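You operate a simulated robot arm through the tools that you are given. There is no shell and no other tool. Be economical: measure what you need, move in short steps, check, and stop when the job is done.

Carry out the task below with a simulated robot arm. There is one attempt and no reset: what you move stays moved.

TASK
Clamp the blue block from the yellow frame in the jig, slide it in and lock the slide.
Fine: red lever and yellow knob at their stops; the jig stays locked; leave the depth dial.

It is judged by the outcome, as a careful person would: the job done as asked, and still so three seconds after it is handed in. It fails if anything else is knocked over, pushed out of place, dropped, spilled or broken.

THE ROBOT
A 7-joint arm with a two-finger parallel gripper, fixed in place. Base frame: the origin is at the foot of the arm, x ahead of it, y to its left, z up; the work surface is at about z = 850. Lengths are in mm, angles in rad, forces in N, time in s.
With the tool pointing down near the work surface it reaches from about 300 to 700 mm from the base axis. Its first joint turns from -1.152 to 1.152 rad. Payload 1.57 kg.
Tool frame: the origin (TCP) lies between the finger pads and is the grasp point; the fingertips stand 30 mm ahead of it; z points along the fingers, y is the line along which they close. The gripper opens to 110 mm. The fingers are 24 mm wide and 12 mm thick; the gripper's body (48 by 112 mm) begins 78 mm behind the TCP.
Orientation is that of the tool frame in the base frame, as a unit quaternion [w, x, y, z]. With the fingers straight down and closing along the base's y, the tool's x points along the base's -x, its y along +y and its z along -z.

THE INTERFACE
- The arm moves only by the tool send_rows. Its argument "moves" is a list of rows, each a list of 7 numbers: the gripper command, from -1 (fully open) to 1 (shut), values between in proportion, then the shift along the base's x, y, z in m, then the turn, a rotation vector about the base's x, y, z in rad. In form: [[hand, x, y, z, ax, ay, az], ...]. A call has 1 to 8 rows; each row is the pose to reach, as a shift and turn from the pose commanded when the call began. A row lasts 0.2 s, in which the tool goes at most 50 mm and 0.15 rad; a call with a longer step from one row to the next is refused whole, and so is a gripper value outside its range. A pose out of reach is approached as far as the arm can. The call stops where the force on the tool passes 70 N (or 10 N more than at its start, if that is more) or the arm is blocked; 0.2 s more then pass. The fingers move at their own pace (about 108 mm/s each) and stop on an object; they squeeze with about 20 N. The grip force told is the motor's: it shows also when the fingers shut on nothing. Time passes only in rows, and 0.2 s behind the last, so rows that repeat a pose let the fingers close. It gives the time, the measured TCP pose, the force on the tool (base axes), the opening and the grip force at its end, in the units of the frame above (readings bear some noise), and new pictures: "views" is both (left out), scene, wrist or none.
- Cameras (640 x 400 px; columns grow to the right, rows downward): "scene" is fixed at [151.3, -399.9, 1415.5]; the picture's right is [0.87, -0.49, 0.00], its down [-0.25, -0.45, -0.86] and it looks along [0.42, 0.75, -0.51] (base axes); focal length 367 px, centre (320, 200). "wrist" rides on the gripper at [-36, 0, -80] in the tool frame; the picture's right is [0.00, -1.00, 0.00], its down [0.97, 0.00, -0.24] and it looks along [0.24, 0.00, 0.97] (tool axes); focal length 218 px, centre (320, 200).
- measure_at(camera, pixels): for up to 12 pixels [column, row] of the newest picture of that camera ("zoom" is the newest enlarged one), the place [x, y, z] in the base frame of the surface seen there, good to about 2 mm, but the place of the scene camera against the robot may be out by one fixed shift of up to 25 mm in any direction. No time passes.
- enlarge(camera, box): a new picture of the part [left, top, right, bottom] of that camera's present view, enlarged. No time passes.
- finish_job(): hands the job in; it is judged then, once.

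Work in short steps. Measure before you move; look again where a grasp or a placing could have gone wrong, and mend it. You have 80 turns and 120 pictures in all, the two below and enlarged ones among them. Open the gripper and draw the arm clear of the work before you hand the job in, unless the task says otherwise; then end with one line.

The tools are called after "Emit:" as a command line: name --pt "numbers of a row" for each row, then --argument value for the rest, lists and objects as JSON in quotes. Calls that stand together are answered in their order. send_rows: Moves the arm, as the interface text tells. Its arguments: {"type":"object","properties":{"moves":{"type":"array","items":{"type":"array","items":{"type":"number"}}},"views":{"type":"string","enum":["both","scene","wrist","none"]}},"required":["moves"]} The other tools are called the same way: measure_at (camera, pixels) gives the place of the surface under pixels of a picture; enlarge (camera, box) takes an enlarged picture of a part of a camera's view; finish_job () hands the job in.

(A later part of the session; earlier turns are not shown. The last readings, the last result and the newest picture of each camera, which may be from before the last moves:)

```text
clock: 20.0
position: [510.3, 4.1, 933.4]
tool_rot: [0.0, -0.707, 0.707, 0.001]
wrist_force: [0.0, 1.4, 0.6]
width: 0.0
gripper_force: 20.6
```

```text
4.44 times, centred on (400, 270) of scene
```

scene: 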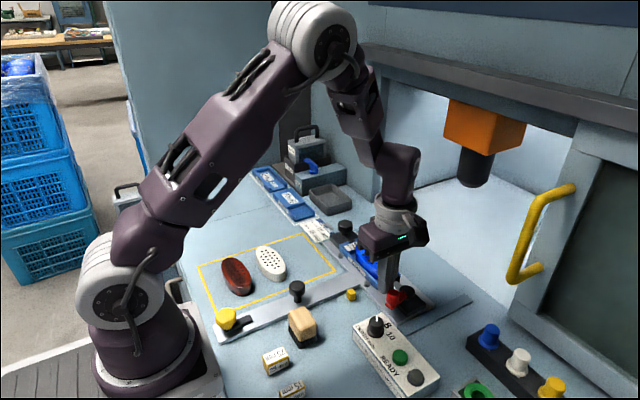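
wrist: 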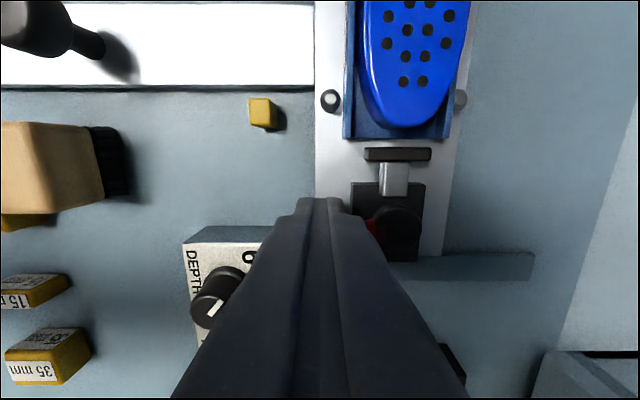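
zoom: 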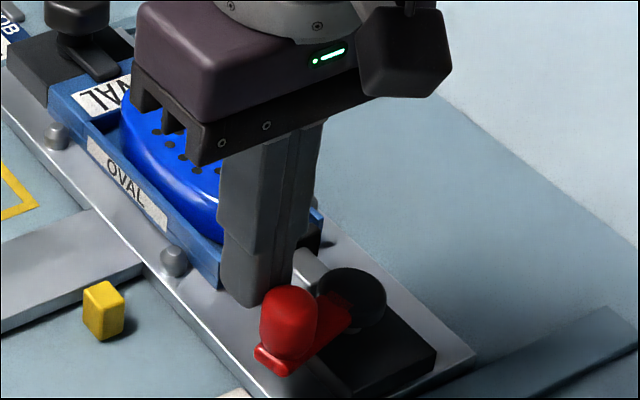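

Lever turns freely (handle moved in the scene from (388,290) to (392,298)). I continue along the arc.

Emit:
send_rows --pt "1 0.0005 -0.006 0 0 0 0" --pt "1 0.001 -0.011 0 0 0 0" --pt "1 -0.001 -0.017 0 0 0 0" --pt "1 -0.0045 -0.024 0 0 0 0" --pt "1 -0.0045 -0.024 0 0 0 0"

Emit:
enlarge --camera "scene" --box '[350, 225, 450, 315]'

```text
clock: 21.2
position: [504.1, -19.7, 932.8]
tool_rot: [-0.001, 0.707, -0.707, 0.0]
wrist_force: [-0.3, -0.4, 0.3]
width: 0.1
gripper_force: 19.7
```

scene: 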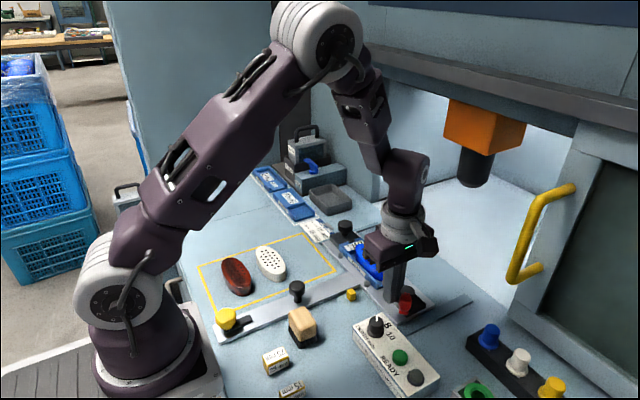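
wrist: 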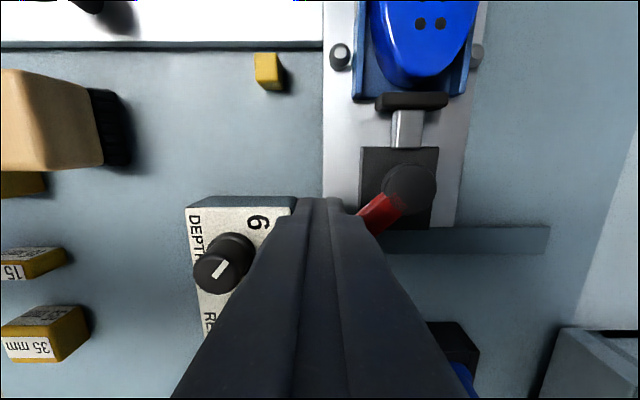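

```text
4.44 times, centred on (400, 270) of scene
```

zoom: 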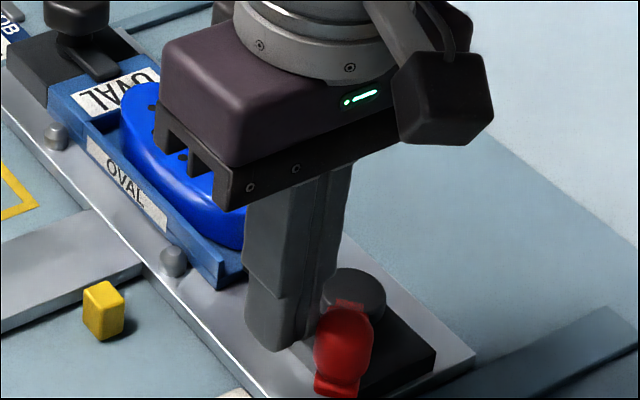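

The pad has advanced toward the block. I continue the sweep.

Emit:
send_rows --pt "1 0.001 -0.009 0 0 0 0" --pt "1 0.007 -0.018 0 0 0 0" --pt "1 0.013 -0.022 0 0 0 0" --pt "1 0.0185 -0.025 0 0 0 0" --pt "1 0.0185 -0.025 0 0 0 0"

Emit:
enlarge --camera "scene" --box '[350, 225, 450, 315]'

```text
clock: 22.4
position: [522.1, -43.6, 933.2]
tool_rot: [0.0, -0.707, 0.707, 0.001]
wrist_force: [-0.6, 0.0, -0.3]
width: 0.0
gripper_force: 20.2
```

scene: 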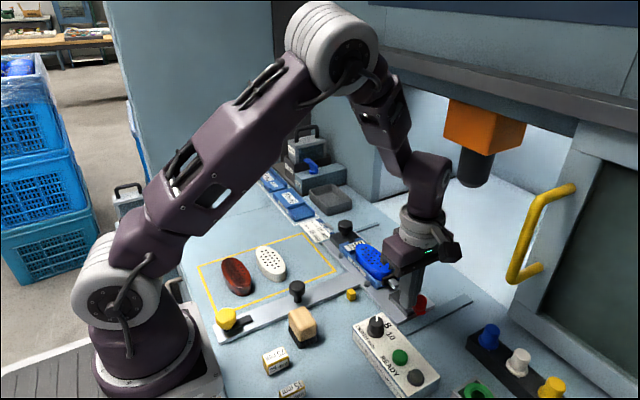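
wrist: 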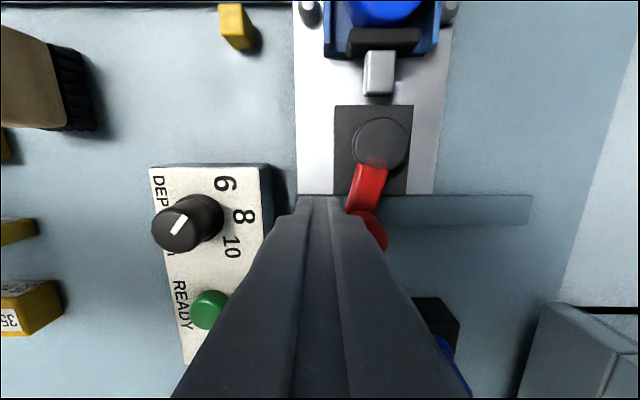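

```text
4.44 times, centred on (400, 270) of scene
```

zoom: 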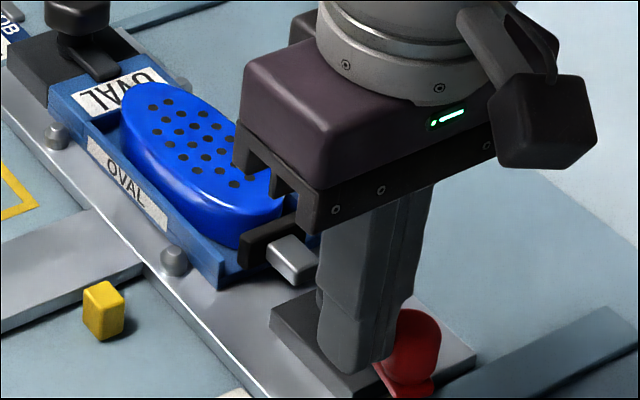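

Pad touches the block. I push on to find the lever's stop.

Emit:
send_rows --pt "1 0.006 -0.003 0 0 0 0" --pt "1 0.012 -0.005 0 0 0 0" --pt "1 0.016 -0.005 0 0 0 0" --pt "1 0.02 -0.005 0 0 0 0" --pt "1 0.02 -0.005 0 0 0 0"

Emit:
enlarge --camera "scene" --box '[350, 225, 450, 315]'

```text
clock: 23.6
position: [544.3, -48.5, 932.7]
tool_rot: [0.001, 0.707, -0.707, -0.001]
wrist_force: [-0.5, -0.7, 0.8]
width: 0.1
gripper_force: 20.1
```

scene: 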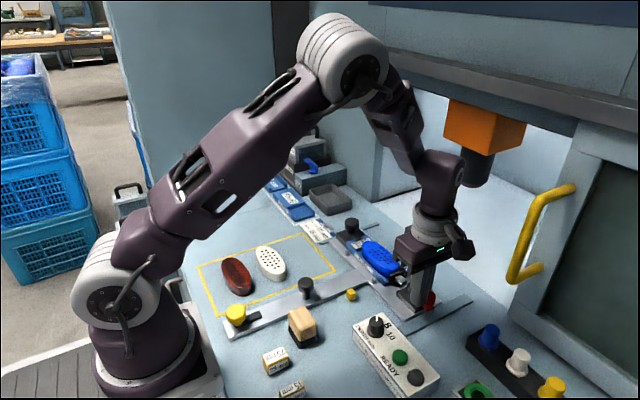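
wrist: 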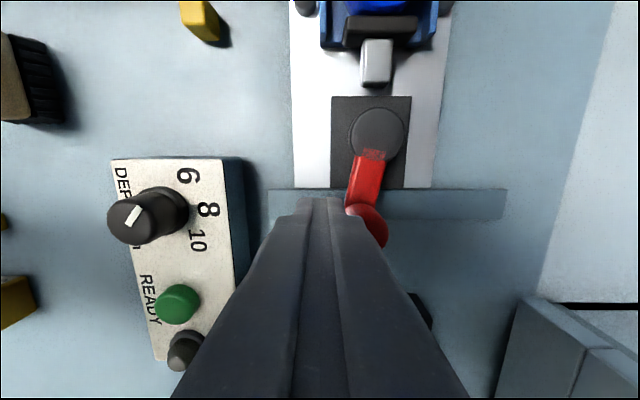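

```text
4.44 times, centred on (400, 270) of scene
```

zoom: 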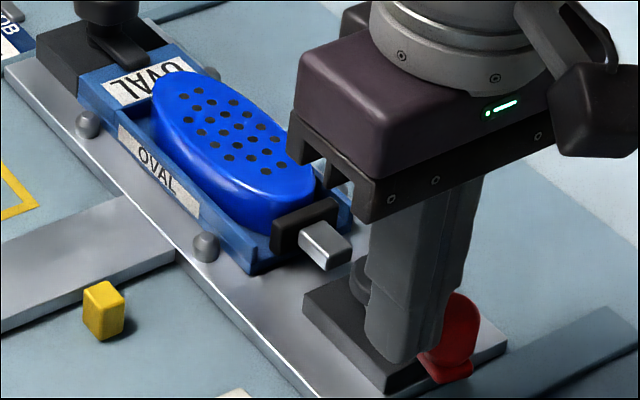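

The slide began to move instead (~20 mm), so the lever met resistance or its stop at about 75°. I back off and look from above.

Emit:
send_rows --pt "1 -0.012 0 0 0 0 0" --pt "1 -0.015 0.0 0.03 0 0 0" --pt "1 -0.005 0.03 0.06 0 0 0" --pt "1 0.01 0.07 0.08 0 0 0" --pt "1 0.03 0.11 0.1 0 0 0" --pt "1 0.03 0.11 0.1 0 0 0"

Emit:
enlarge --camera "wrist" --box '[240, 60, 440, 310]'

```text
clock: 25.0
position: [573.4, 64.1, 1033.4]
tool_rot: [0.0, 0.707, -0.707, 0.001]
wrist_force: [-0.6, -0.4, 0.2]
width: 0.1
gripper_force: 21.2
```

scene: 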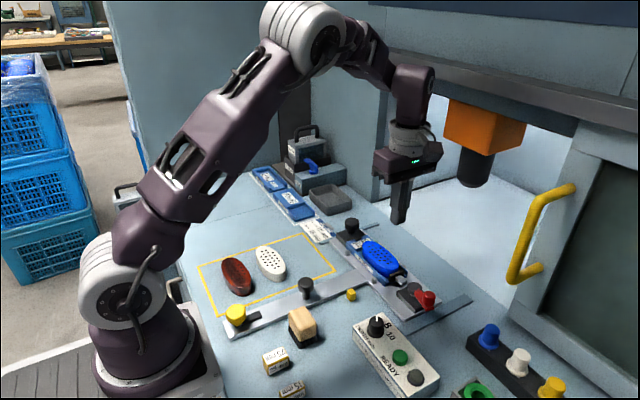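
wrist: 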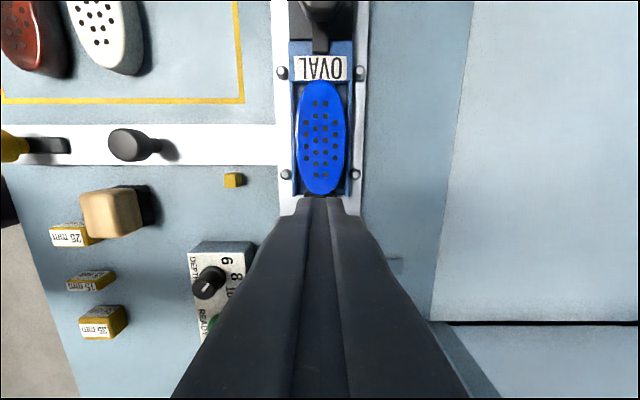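

```text
1.60 times, centred on (340, 185) of wrist
```

zoom: 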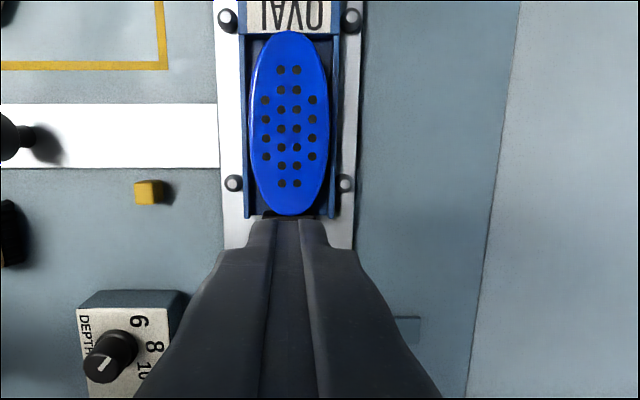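

Emit:
enlarge --camera "scene" --box '[360, 240, 460, 320]'

Emit:
measure_at --camera "zoom" --pixels '[[415, 295], [310, 275], [210, 200], [255, 210], [420, 270], [150, 190]]'

```text
5.00 times, centred on (410, 280) of scene
```

zoom: 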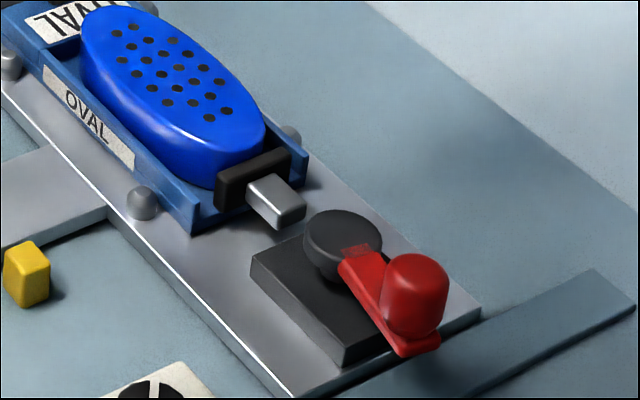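

```text
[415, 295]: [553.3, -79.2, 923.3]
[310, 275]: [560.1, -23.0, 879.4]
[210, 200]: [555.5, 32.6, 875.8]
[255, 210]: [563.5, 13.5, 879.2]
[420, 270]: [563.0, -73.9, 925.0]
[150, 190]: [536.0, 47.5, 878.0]
```

Emit:
measure_at --camera "zoom" --pixels '[[342, 225], [342, 235], [405, 350], [360, 265], [412, 275], [480, 310]]'

```text
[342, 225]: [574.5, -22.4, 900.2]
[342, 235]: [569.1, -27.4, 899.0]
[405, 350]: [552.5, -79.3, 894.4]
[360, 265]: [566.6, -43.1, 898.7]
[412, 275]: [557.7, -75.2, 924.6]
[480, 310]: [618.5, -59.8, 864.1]
```

Lever angle is about 75° with pad on the block. To learn whether that is its stop without moving the slide, I come down between cap and handle and push the handle straight −y (the slide can't move that way).

Emit:
send_rows --pt "1 -0.006 -0.042 0 0 0 0" --pt "1 -0.012 -0.082 -0.02 0 0 0" --pt "1 -0.012 -0.082 -0.06 0 0 0" --pt "1 -0.012 -0.082 -0.095 0 0 0" --pt "1 -0.012 -0.086 -0.096 0 0 0" --pt "1 -0.012 -0.09 -0.096 0 0 0" --pt "1 -0.012 -0.093 -0.096 0 0 0" --views "scene"

Emit:
enlarge --camera "scene" --box '[360, 240, 460, 320]'

```text
clock: 26.6
position: [562.1, -31.3, 936.6]
tool_rot: [0.0, 0.707, -0.707, -0.001]
wrist_force: [0.3, 6.5, -2.5]
width: 0.0
gripper_force: 19.6
```

scene: 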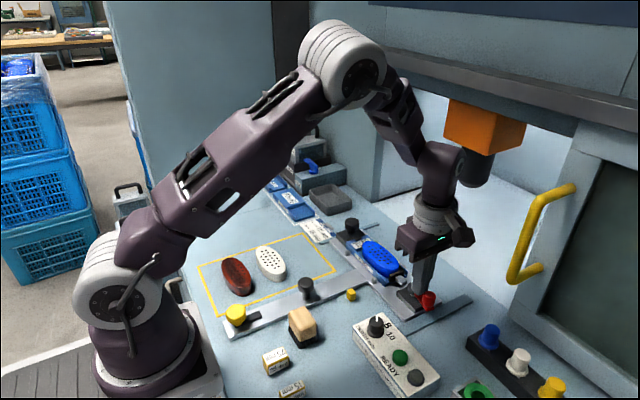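

```text
5.00 times, centred on (410, 280) of scene
```

zoom: 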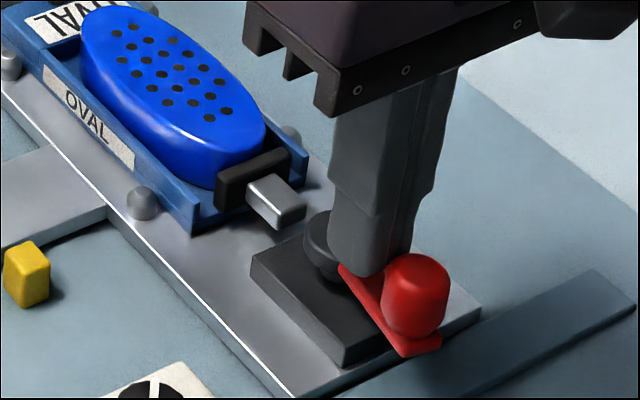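

Contact at 6.5 N; I press further, step by step.

Emit:
send_rows --pt "1 0 -0.002 0 0 0 0" --pt "1 0 -0.004 0 0 0 0" --pt "1 0 -0.006 0 0 0 0" --pt "1 0 -0.006 0 0 0 0" --views "scene"

Emit:
enlarge --camera "scene" --box '[360, 240, 460, 320]'

```text
clock: 27.6
position: [561.1, -31.6, 936.9]
tool_rot: [-0.004, 0.708, -0.706, -0.003]
wrist_force: [-0.8, 47.0, 2.9]
width: 0.0
gripper_force: 20.0
```

scene: 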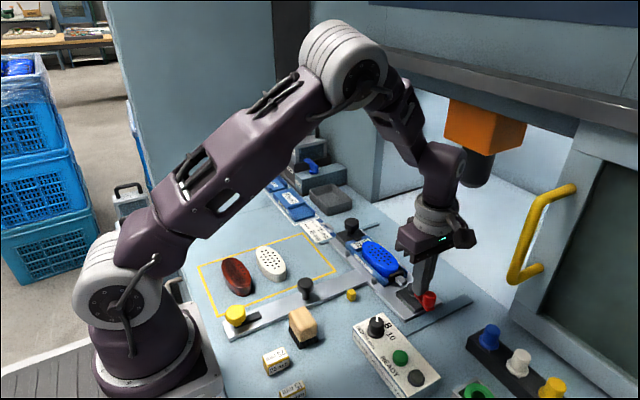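

```text
5.00 times, centred on (410, 280) of scene
```

zoom: 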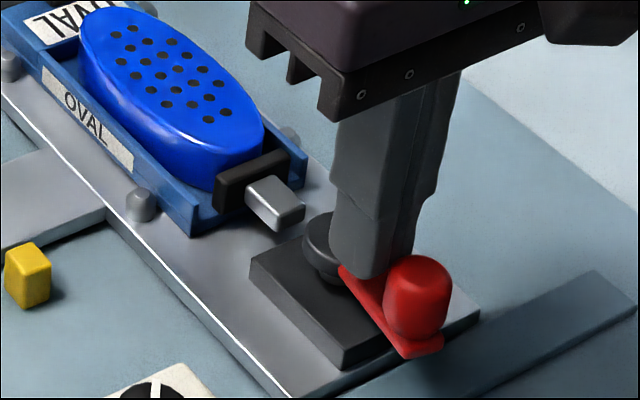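

The lever doesn't yield at 47 N. I back off and inspect the pad/block contact from above.

Emit:
send_rows --pt "1 0 0.008 0 0 0 0" --pt "1 0 0.008 0.03 0 0 0" --pt "1 0.01 0.02 0.045 0 0 0" --pt "1 0.015 0.03 0.045 0 0 0" --pt "1 0.015 0.03 0.045 0 0 0" --views "wrist"

Emit:
enlarge --camera "wrist" --box '[240, 0, 400, 200]'

```text
clock: 28.8
position: [576.1, -6.9, 982.5]
tool_rot: [0.0, -0.707, 0.707, 0.0]
wrist_force: [0.2, -0.1, -0.2]
width: 0.2
gripper_force: 19.2
```

wrist: 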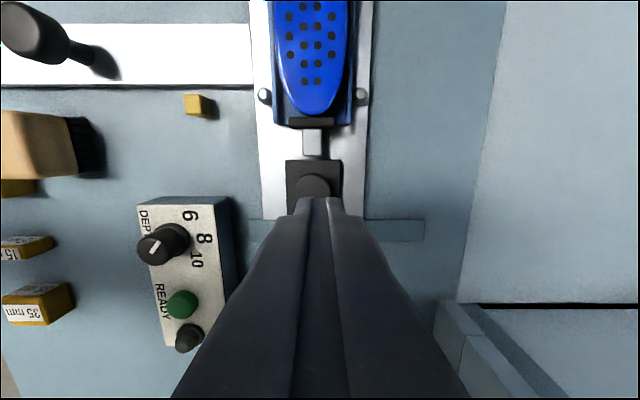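

```text
2.00 times, centred on (320, 100) of wrist
```

zoom: 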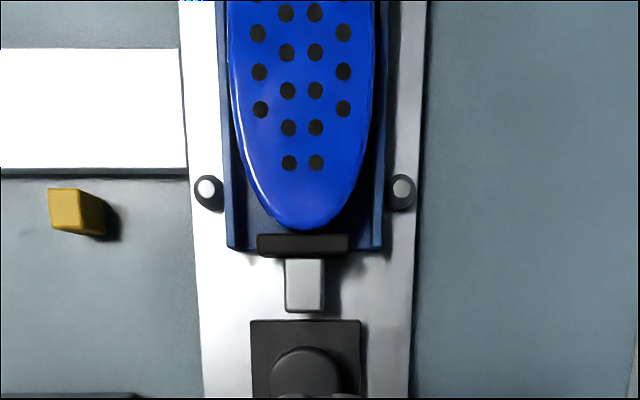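

Emit:
measure_at --camera "zoom" --pixels '[[300, 222], [300, 228], [300, 231], [300, 237], [300, 242], [300, 248], [305, 290], [300, 330], [300, 355], [245, 235]]'

Emit:
enlarge --camera "scene" --box '[385, 255, 425, 285]'

```text
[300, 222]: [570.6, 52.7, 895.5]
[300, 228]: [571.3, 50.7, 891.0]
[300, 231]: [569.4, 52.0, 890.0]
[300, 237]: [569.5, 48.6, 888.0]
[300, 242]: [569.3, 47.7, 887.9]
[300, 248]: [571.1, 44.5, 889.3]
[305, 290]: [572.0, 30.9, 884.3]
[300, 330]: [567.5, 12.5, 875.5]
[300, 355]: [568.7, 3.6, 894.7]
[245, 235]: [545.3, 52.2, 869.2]
```

```text
13.33 times, centred on (405, 270) of scene
```

zoom: 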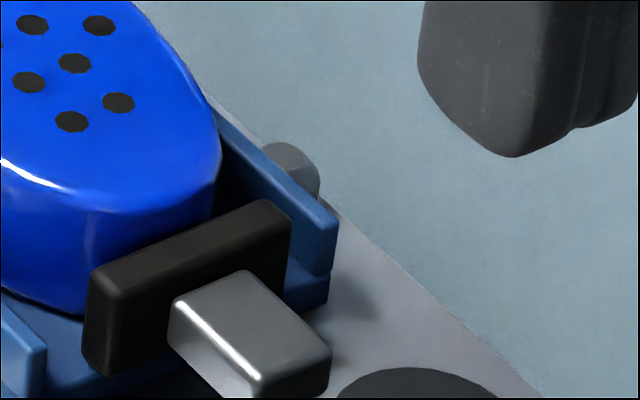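

Pad and block touch. I verify the clamping with a gentle grip-and-lift test on the block (2 mm).

Emit:
send_rows --pt "-0.13 -0.002 0.04 0.02 0 0 0" --pt "-0.13 -0.004 0.08 0.02 0 0 0" --pt "-0.13 -0.0055 0.115 0.01 0 0 0" --pt "-0.13 -0.0055 0.115 -0.03 0 0 0" --pt "-0.13 -0.0055 0.115 -0.04 0 0 0" --pt "-0.13 -0.0055 0.115 -0.04 0 0 0" --views "wrist"

```text
clock: 30.2
position: [569.9, 106.8, 943.3]
tool_rot: [0.0, -0.707, 0.707, 0.0]
wrist_force: [-0.1, -0.5, -0.8]
width: 62.1
gripper_force: 0.2
```

wrist: 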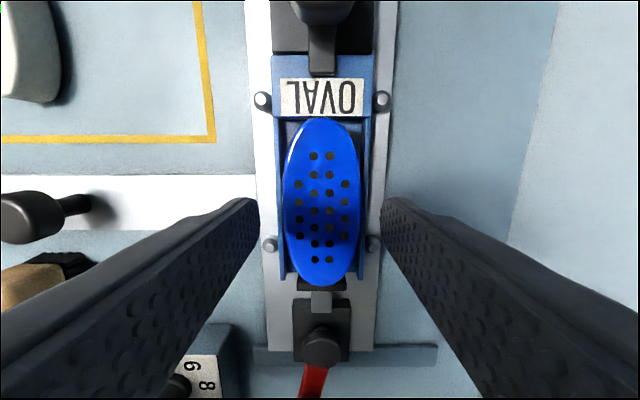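

Emit:
send_rows --pt "-0.13 0.001 0 -0.02 0 0 0" --pt "-0.13 0.001 0 -0.028 0 0 0" --pt "0.4 0.001 0 -0.028 0 0 0" --pt "0.4 0.001 0 -0.028 0 0 0" --pt "0.4 0.001 0 -0.028 0 0 0" --pt "0.4 0.001 0 -0.027 0 0 0" --pt "0.4 0.001 0 -0.026 0 0 0" --pt "0.4 0.001 0 -0.026 0 0 0"

```text
clock: 32.0
position: [569.6, 107.0, 916.0]
tool_rot: [-0.002, -0.707, 0.707, 0.002]
wrist_force: [-0.2, -1.9, -15.1]
width: 49.4
gripper_force: 20.0
```

scene: 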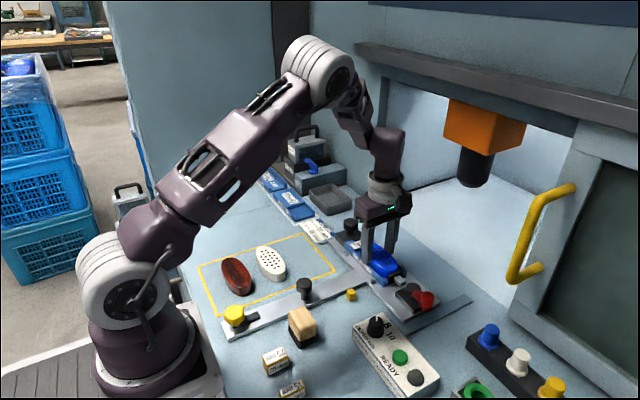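
wrist: 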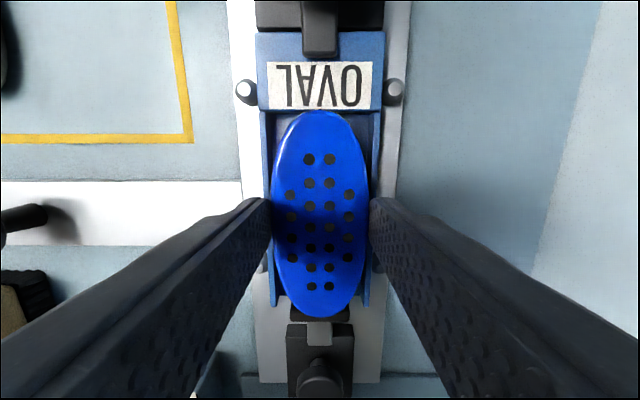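

The block holds against 15 N lift: it is clamped. I set down, release, and go over to the black slide knob on the bar.

Emit:
send_rows --pt "0.4 0 0 -0.002 0 0 0" --pt "-0.13 0 0 -0.001 0 0 0" --pt "-0.13 0 0 -0.001 0 0 0" --pt "-0.13 0 0 0.04 0 0 0" --pt "-0.13 -0.03 0 0.07 0 0 0" --pt "-0.13 -0.075 0 0.075 0 0 0" --pt "-0.13 -0.12 0 0.075 0 0 0" --pt "-0.13 -0.12 0 0.075 0 0 0"

Emit:
measure_at --camera "wrist" --pixels '[[320, 200]]'

Emit:
enlarge --camera "scene" --box '[200, 260, 360, 360]'

```text
clock: 33.8
position: [454.8, 108.8, 988.5]
tool_rot: [0.0, -0.707, 0.707, 0.0]
wrist_force: [0.5, 0.0, -0.2]
width: 62.0
gripper_force: 0.1
```

scene: 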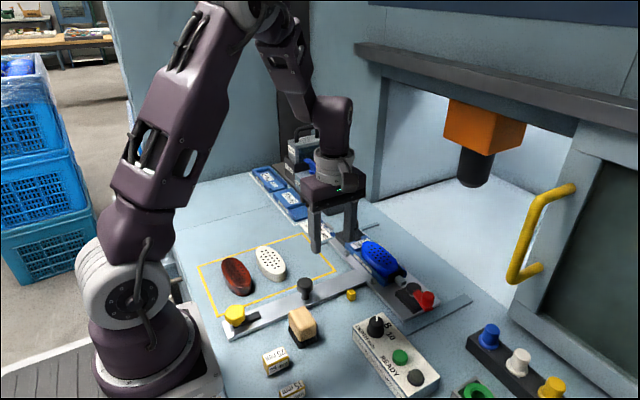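
wrist: 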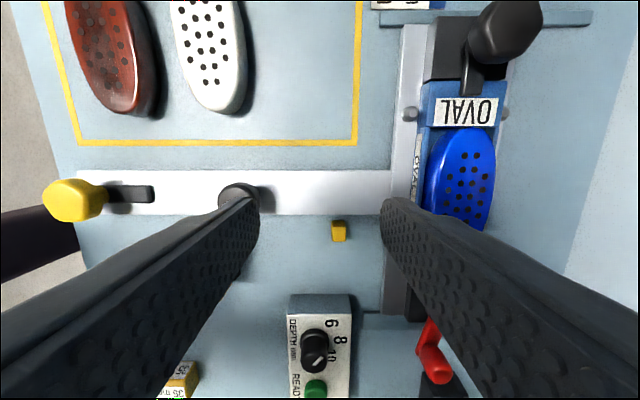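

```text
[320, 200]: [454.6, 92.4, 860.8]
```

```text
4.00 times, centred on (280, 310) of scene
```

zoom: 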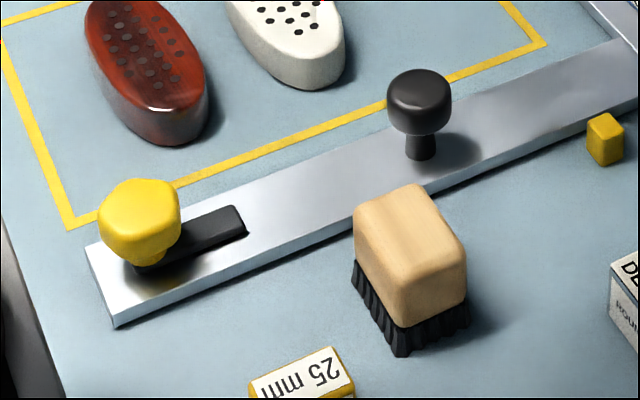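

Emit:
measure_at --camera "wrist" --pixels '[[225, 192], [238, 190], [238, 200], [250, 200], [75, 200], [60, 185], [100, 195], [130, 193], [152, 193], [338, 230], [320, 215], [75, 170]]'

Emit:
measure_at --camera "zoom" --pixels '[[418, 85], [418, 110], [420, 150], [140, 205], [140, 245], [210, 230], [240, 215], [140, 190]]'

```text
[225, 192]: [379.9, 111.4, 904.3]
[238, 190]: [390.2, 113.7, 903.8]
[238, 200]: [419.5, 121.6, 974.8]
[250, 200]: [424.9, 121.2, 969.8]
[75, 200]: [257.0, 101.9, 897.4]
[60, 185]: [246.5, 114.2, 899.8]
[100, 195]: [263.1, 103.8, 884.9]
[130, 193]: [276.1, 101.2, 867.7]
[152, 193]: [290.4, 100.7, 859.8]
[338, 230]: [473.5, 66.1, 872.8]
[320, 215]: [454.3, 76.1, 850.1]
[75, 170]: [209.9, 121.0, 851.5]
```

```text
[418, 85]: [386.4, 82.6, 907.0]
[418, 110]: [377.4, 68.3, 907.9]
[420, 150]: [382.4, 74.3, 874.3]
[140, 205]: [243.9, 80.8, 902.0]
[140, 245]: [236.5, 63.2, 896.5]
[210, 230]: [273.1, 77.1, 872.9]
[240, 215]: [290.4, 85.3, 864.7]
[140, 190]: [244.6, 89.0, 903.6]
```

Black knob centre ≈ (386,102), top z 904. I go over it with 50 mm opening and lower around it.

Emit:
send_rows --pt "0.0 -0.035 -0.004 0 0 0 0" --pt "0.0 -0.067 -0.005 -0.01 0 0 0" --pt "0.0 -0.067 -0.005 -0.04 0 0 0" --pt "0.0 -0.067 -0.005 -0.04 0 0 0"

```text
clock: 34.8
position: [387.5, 101.5, 949.0]
tool_rot: [0.0, 0.707, -0.707, 0.0]
wrist_force: [-0.3, 0.4, 0.3]
width: 55.1
gripper_force: 0.1
```

scene: 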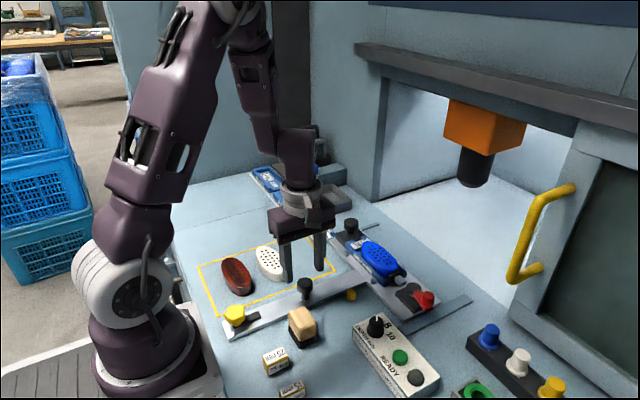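
wrist: 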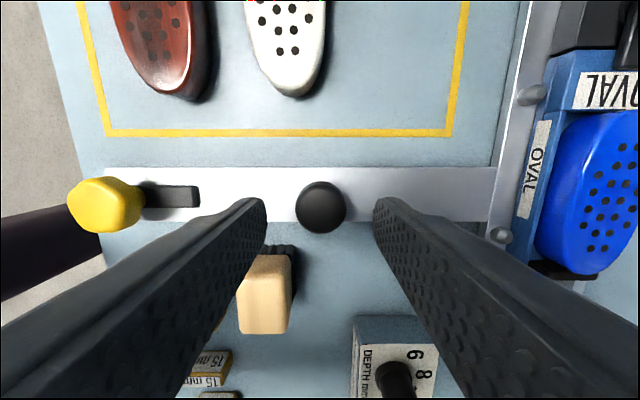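

Well centred. I lower and close on the knob.

Emit:
send_rows --pt "0.0 0 0 -0.02 0 0 0" --pt "0.0 0 0 -0.038 0 0 0" --pt "0.0 0 0 -0.038 0 0 0" --pt "0.8 0 0 -0.038 0 0 0" --pt "0.8 0 0 -0.038 0 0 0" --pt "0.8 0 0 -0.038 0 0 0" --views "none"

```text
clock: 36.2
position: [386.1, 102.6, 912.8]
tool_rot: [0.001, 0.707, -0.707, -0.001]
wrist_force: [-1.1, 0.5, -7.8]
width: 31.6
gripper_force: 39.6
```

Grip on the knob at 31.6 mm. I slide in +x.

Emit:
send_rows --pt "0.8 0.006 0 0 0 0 0" --pt "0.8 0.014 0 0 0 0 0" --pt "0.8 0.024 0 0 0 0 0" --pt "0.8 0.034 0 0 0 0 0" --pt "0.8 0.044 0 0 0 0 0" --pt "0.8 0.052 0 0 0 0 0" --pt "0.8 0.06 0 0 0 0 0"

```text
clock: 37.8
position: [444.5, 101.7, 912.9]
tool_rot: [0.0, 0.707, -0.707, 0.001]
wrist_force: [-1.3, -4.7, -15.9]
width: 31.3
gripper_force: 40.0
```

scene: 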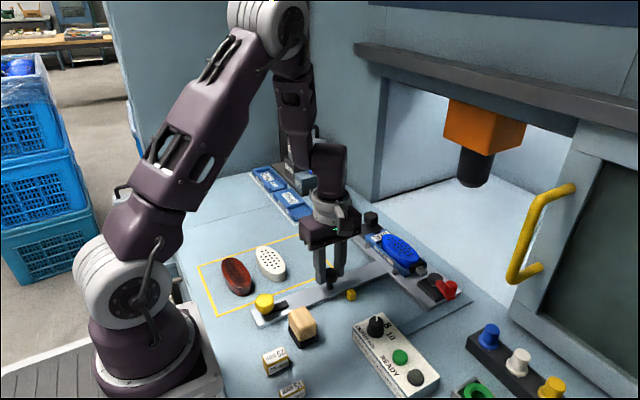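
wrist: 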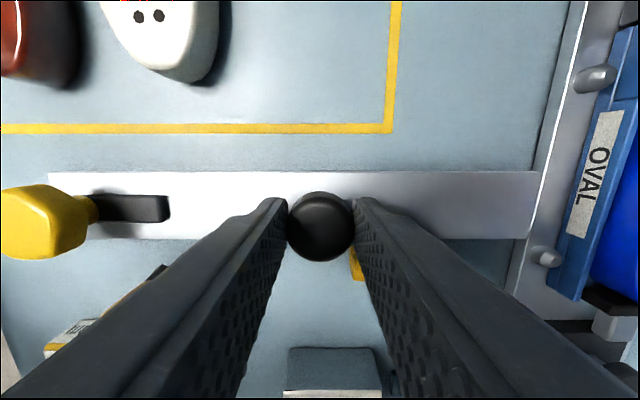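

It slides well. A slight upward pull appears, so I ease 1.5 mm down and continue.

Emit:
send_rows --pt "0.8 0.008 0 -0.0015 0 0 0" --pt "0.8 0.018 0.0005 -0.0015 0 0 0" --pt "0.8 0.028 0.0005 -0.0015 0 0 0" --pt "0.8 0.038 0.0005 -0.0015 0 0 0" --pt "0.8 0.048 0.0005 -0.0015 0 0 0" --pt "0.8 0.056 0.0005 -0.0015 0 0 0" --pt "0.8 0.064 0.0005 -0.0015 0 0 0"

```text
clock: 39.4
position: [507.6, 102.3, 912.2]
tool_rot: [-0.001, -0.706, 0.708, 0.0]
wrist_force: [-0.5, -15.5, 18.5]
width: 31.2
gripper_force: 40.1
```

scene: 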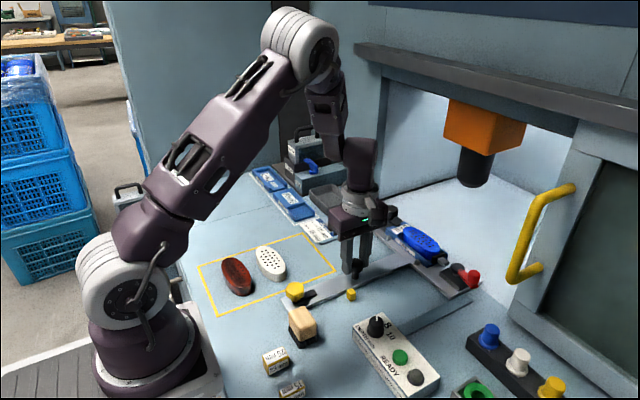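
wrist: 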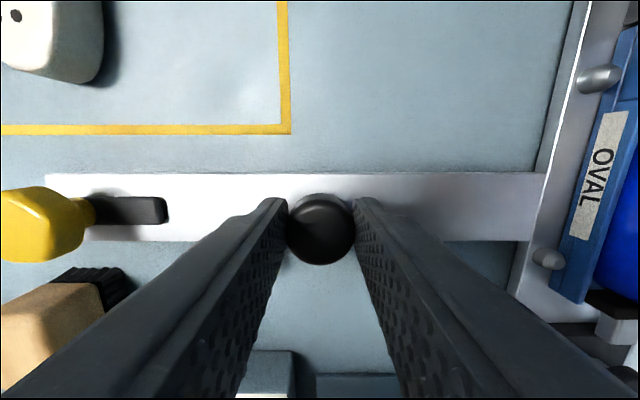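

Emit:
send_rows --pt "0.8 0.006 -0.0012 0.0008 0 0 0" --pt "0.8 0.014 -0.0012 0.0008 0 0 0" --pt "0.8 0.022 -0.0012 0.0008 0 0 0" --pt "0.8 0.03 -0.0012 0.0008 0 0 0" --pt "0.8 0.038 -0.0012 0.0008 0 0 0" --pt "0.8 0.046 -0.0012 0.0008 0 0 0" --pt "0.8 0.052 -0.0012 0.0008 0 0 0"

```text
clock: 41.0
position: [560.1, 102.1, 911.2]
tool_rot: [0.0, -0.707, 0.707, 0.001]
wrist_force: [-1.3, 1.3, -15.7]
width: 31.3
gripper_force: 40.4
```

scene: 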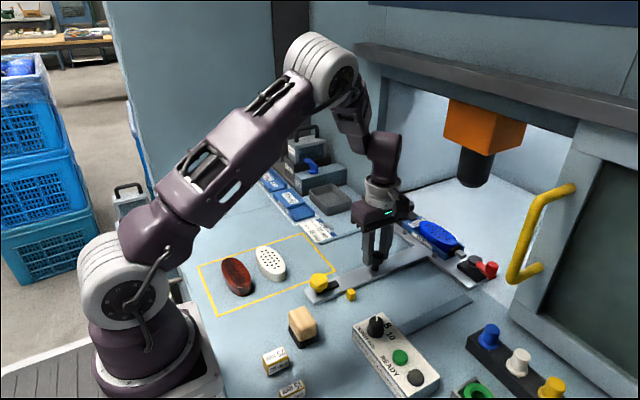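
wrist: 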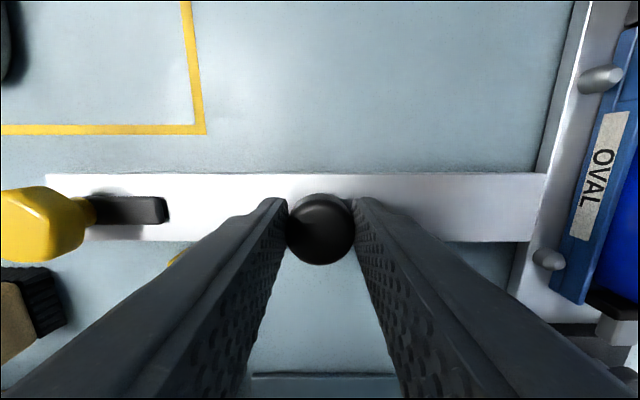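

The slide keeps moving. I continue in short steps, looking for its end stop.

Emit:
send_rows --pt "0.8 0.006 0 -0.0006 0 0 0" --pt "0.8 0.012 0 -0.0006 0 0 0" --pt "0.8 0.018 0 -0.0006 0 0 0" --pt "0.8 0.024 0 -0.0006 0 0 0" --pt "0.8 0.03 0 -0.0006 0 0 0" --pt "0.8 0.036 0 -0.0006 0 0 0" --pt "0.8 0.042 0 -0.0006 0 0 0"

```text
clock: 42.6
position: [603.1, 102.9, 910.7]
tool_rot: [0.0, 0.707, -0.707, -0.002]
wrist_force: [-0.2, 7.6, -6.3]
width: 31.6
gripper_force: 40.0
```

scene: 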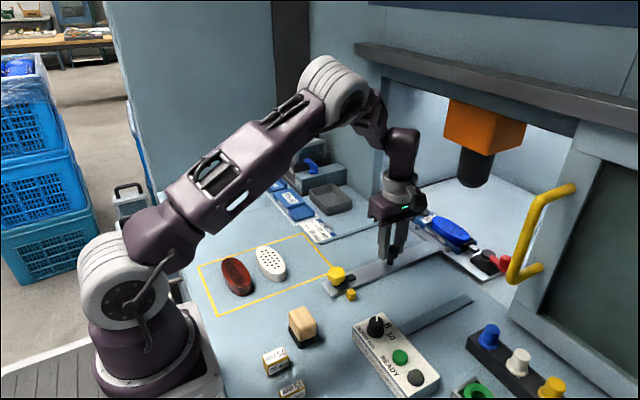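
wrist: 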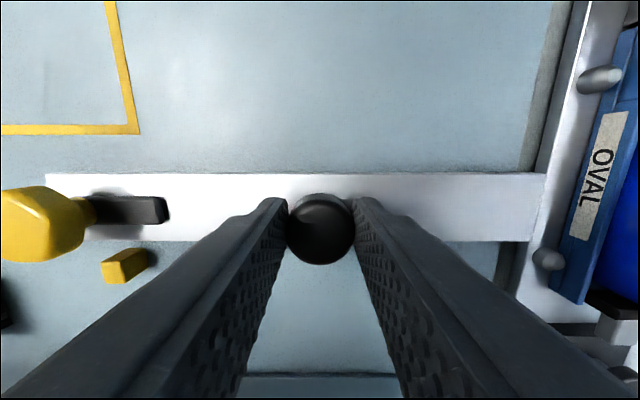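

Emit:
send_rows --pt "0.8 0.005 0.0 0 0 0 0" --pt "0.8 0.01 0 0 0 0 0" --pt "0.8 0.015 0 0 0 0 0" --pt "0.8 0.02 0 0 0 0 0" --pt "0.8 0.025 0 0 0 0 0" --pt "0.8 0.03 0 0 0 0 0" --pt "0.8 0.035 0 0 0 0 0"

```text
clock: 44.2
position: [632.4, 101.7, 911.7]
tool_rot: [-0.005, -0.707, 0.707, 0.003]
wrist_force: [-45.4, 11.3, 18.4]
width: 31.6
gripper_force: 40.1
```

scene: 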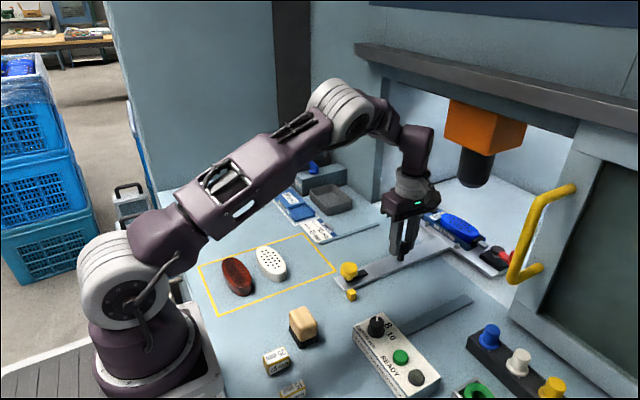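
wrist: 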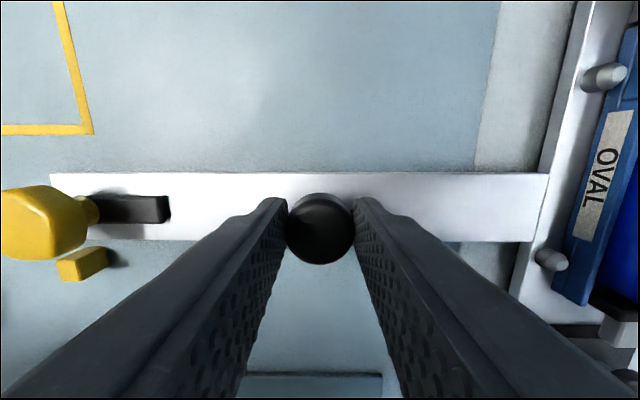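

The slide reached its end stop at x≈632 (−45 N). I relax the push and release the knob, then view the yellow knob.

Emit:
send_rows --pt "0.8 -0.004 0 0 0 0 0" --pt "-0.1 -0.004 0 0 0 0 0" --pt "-0.1 -0.004 0 0 0 0 0" --pt "-0.1 -0.004 0 0.03 0 0 0" --pt "-0.1 -0.02 0 0.07 0 0 0" --pt "-0.1 -0.05 0 0.1 0 0 0" --pt "-0.1 -0.09 0 0.1 0 0 0" --pt "-0.1 -0.09 0 0.1 0 0 0"

Emit:
enlarge --camera "scene" --box '[320, 240, 420, 310]'

```text
clock: 46.0
position: [547.1, 99.9, 1011.6]
tool_rot: [0.0, -0.707, 0.707, 0.0]
wrist_force: [0.2, 0.9, -0.2]
width: 60.6
gripper_force: 0.0
```

scene: 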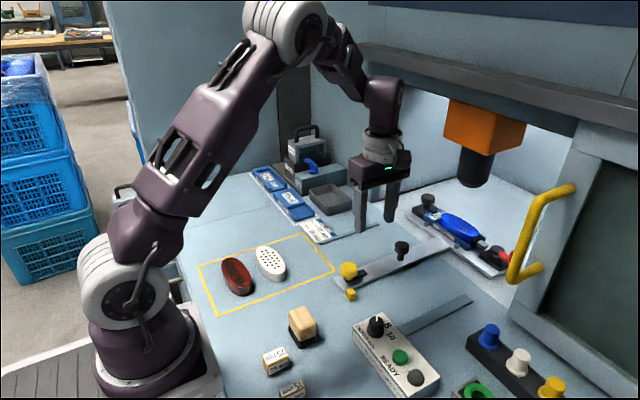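
wrist: 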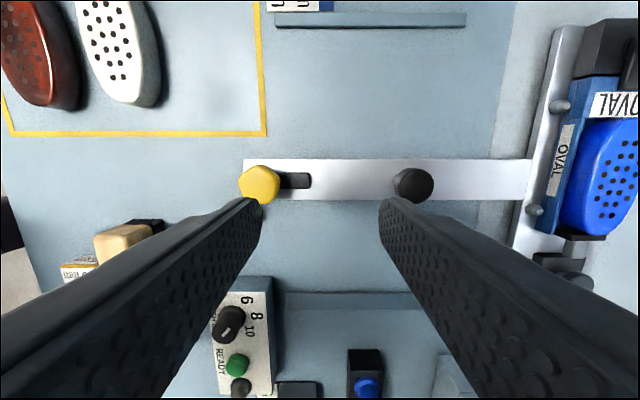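

```text
5.71 times, centred on (370, 275) of scene
```

zoom: 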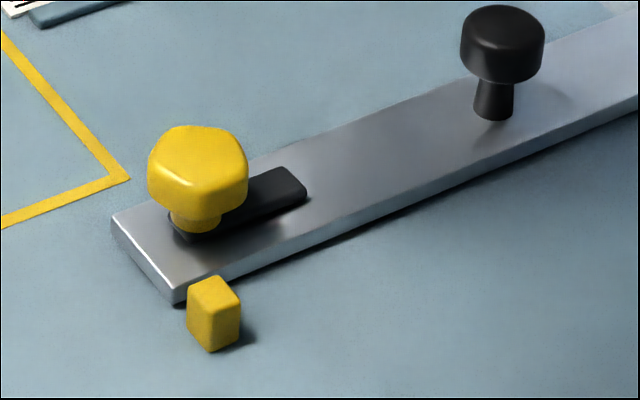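

Emit:
measure_at --camera "wrist" --pixels '[[258, 183], [258, 170], [245, 183], [275, 183], [290, 180], [309, 180], [413, 183], [300, 172], [300, 188], [320, 195]]'

Emit:
measure_at --camera "zoom" --pixels '[[195, 150], [195, 190], [240, 150], [195, 220], [280, 190], [300, 185], [212, 290], [500, 30], [130, 240], [215, 325]]'

```text
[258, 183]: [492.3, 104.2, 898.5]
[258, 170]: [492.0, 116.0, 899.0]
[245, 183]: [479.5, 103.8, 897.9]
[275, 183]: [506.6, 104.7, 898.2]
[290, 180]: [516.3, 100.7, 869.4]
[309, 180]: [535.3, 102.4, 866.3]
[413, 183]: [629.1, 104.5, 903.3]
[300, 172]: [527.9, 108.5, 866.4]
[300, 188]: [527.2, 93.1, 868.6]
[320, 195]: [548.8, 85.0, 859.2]
```

```text
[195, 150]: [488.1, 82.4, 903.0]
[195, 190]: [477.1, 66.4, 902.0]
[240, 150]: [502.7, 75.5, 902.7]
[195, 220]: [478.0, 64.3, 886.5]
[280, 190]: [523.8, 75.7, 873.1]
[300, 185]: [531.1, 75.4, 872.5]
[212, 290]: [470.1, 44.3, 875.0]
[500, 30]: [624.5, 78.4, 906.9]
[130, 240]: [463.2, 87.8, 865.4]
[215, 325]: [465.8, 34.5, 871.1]
```

Yellow knob centre ≈ (492.5,103.5), top 898.5, tab pointing +x; the cube sits on its −y side, so the tab turns toward −y (clockwise). I go over it.

Emit:
send_rows --pt "0 -0.03 0.002 -0.01 0 0 0" --pt "0 -0.055 0.002 -0.03 0 0 0" --pt "0 -0.055 0.002 -0.065 0 0 0" --pt "0 -0.055 0.002 -0.065 0 0 0" --views "wrist"

Emit:
measure_at --camera "wrist" --pixels '[[318, 207], [300, 207], [340, 207]]'

```text
clock: 47.0
position: [491.4, 103.0, 947.1]
tool_rot: [0.001, 0.707, -0.707, 0.0]
wrist_force: [0.1, 0.2, 0.6]
width: 55.0
gripper_force: 0.0
```

wrist: 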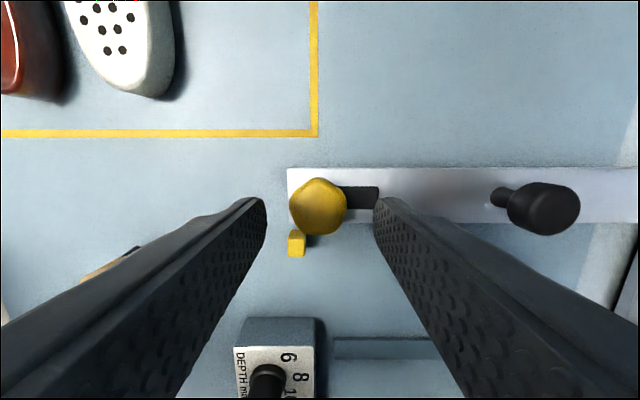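

```text
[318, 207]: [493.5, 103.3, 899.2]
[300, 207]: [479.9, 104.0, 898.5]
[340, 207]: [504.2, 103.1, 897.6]
```

Centred. I lower and grip it.

Emit:
send_rows --pt "0 0 0 -0.02 0 0 0" --pt "0 0 0 -0.037 0 0 0" --pt "0 0 0 -0.037 0 0 0" --pt "0.6 0 0 -0.037 0 0 0" --pt "0.6 0 0 -0.037 0 0 0" --pt "0.6 0 0 -0.037 0 0 0" --views "none"

Emit:
send_rows --pt "0.6 0 0 0 0 0 -0.1" --pt "0.6 0 0 0 0 0 -0.2" --pt "0.6 0 0 0 0 0 -0.3" --pt "0.6 0 0 0 0 0 -0.4" --pt "0.6 0 0 0 0 0 -0.4"

Emit:
enlarge --camera "scene" --box '[320, 240, 420, 310]'

```text
clock: 48.4
position: [490.1, 102.0, 910.5]
tool_rot: [0.002, 0.708, -0.706, -0.001]
wrist_force: [-16.7, 2.3, -1.6]
width: 37.2
gripper_force: 43.1
```

```text
clock: 49.6
position: [490.7, 103.3, 909.7]
tool_rot: [-0.002, -0.552, 0.834, 0.0]
wrist_force: [-21.2, -3.0, -17.9]
width: 37.2
gripper_force: 43.7
```

scene: 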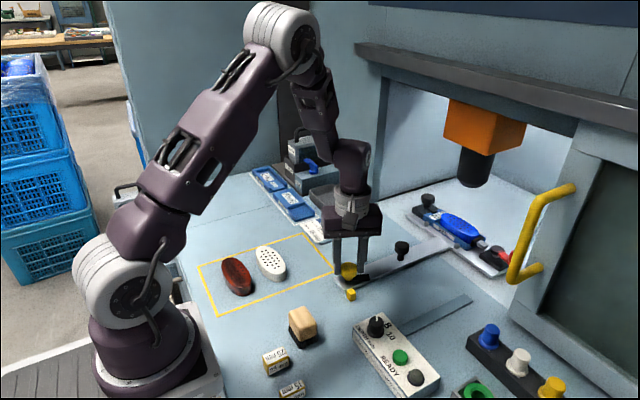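
wrist: 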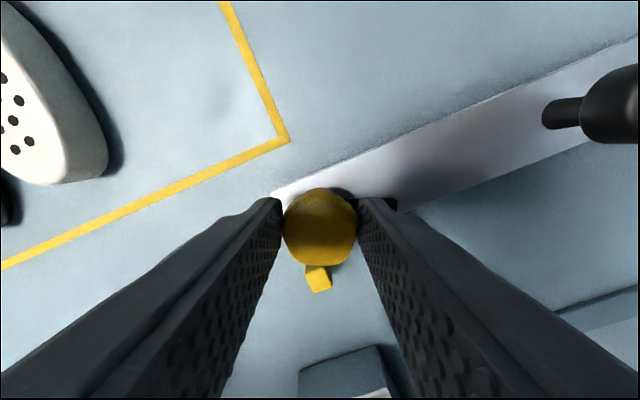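

```text
5.71 times, centred on (370, 275) of scene
```

zoom: 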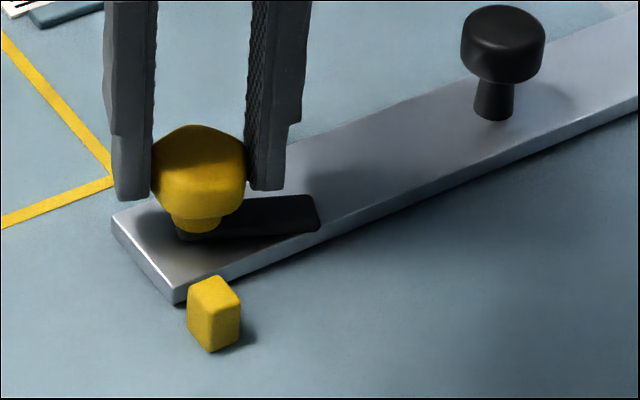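

The tab turns with the knob in the right direction. I continue, easing 1 mm to −x.

Emit:
send_rows --pt "0.6 -0.001 0 0.0006 0 0 -0.12" --pt "0.6 -0.001 0 0.0006 0 0 -0.24" --pt "0.6 -0.001 0 0.0006 0 0 -0.36" --pt "0.6 -0.001 0 0.0006 0 0 -0.48" --pt "0.6 -0.001 0 0.0006 0 0 -0.6" --pt "0.6 -0.001 0 0.0006 0 0 -0.7" --pt "0.6 -0.001 0 0.0006 0 0 -0.8" --pt "0.6 -0.001 0 0.0006 0 0 -0.8"

Emit:
enlarge --camera "scene" --box '[320, 240, 420, 310]'

```text
clock: 51.4
position: [492.3, 100.4, 910.3]
tool_rot: [0.001, -0.183, 0.983, -0.001]
wrist_force: [4.3, -34.2, -6.3]
width: 37.2
gripper_force: 43.1
```

scene: 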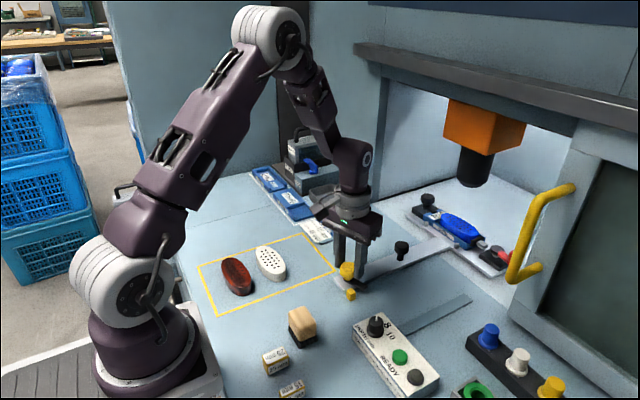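
wrist: 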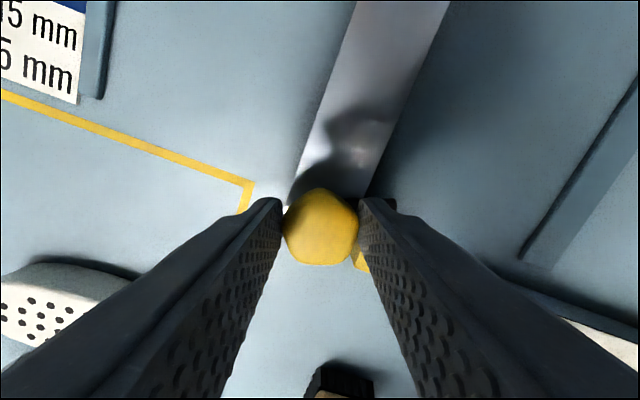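

```text
5.71 times, centred on (370, 275) of scene
```

zoom: 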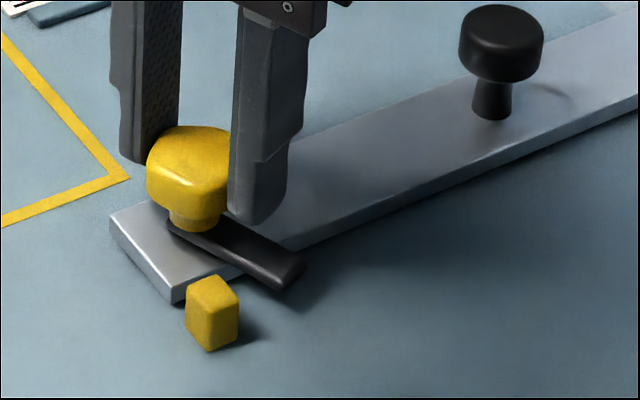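

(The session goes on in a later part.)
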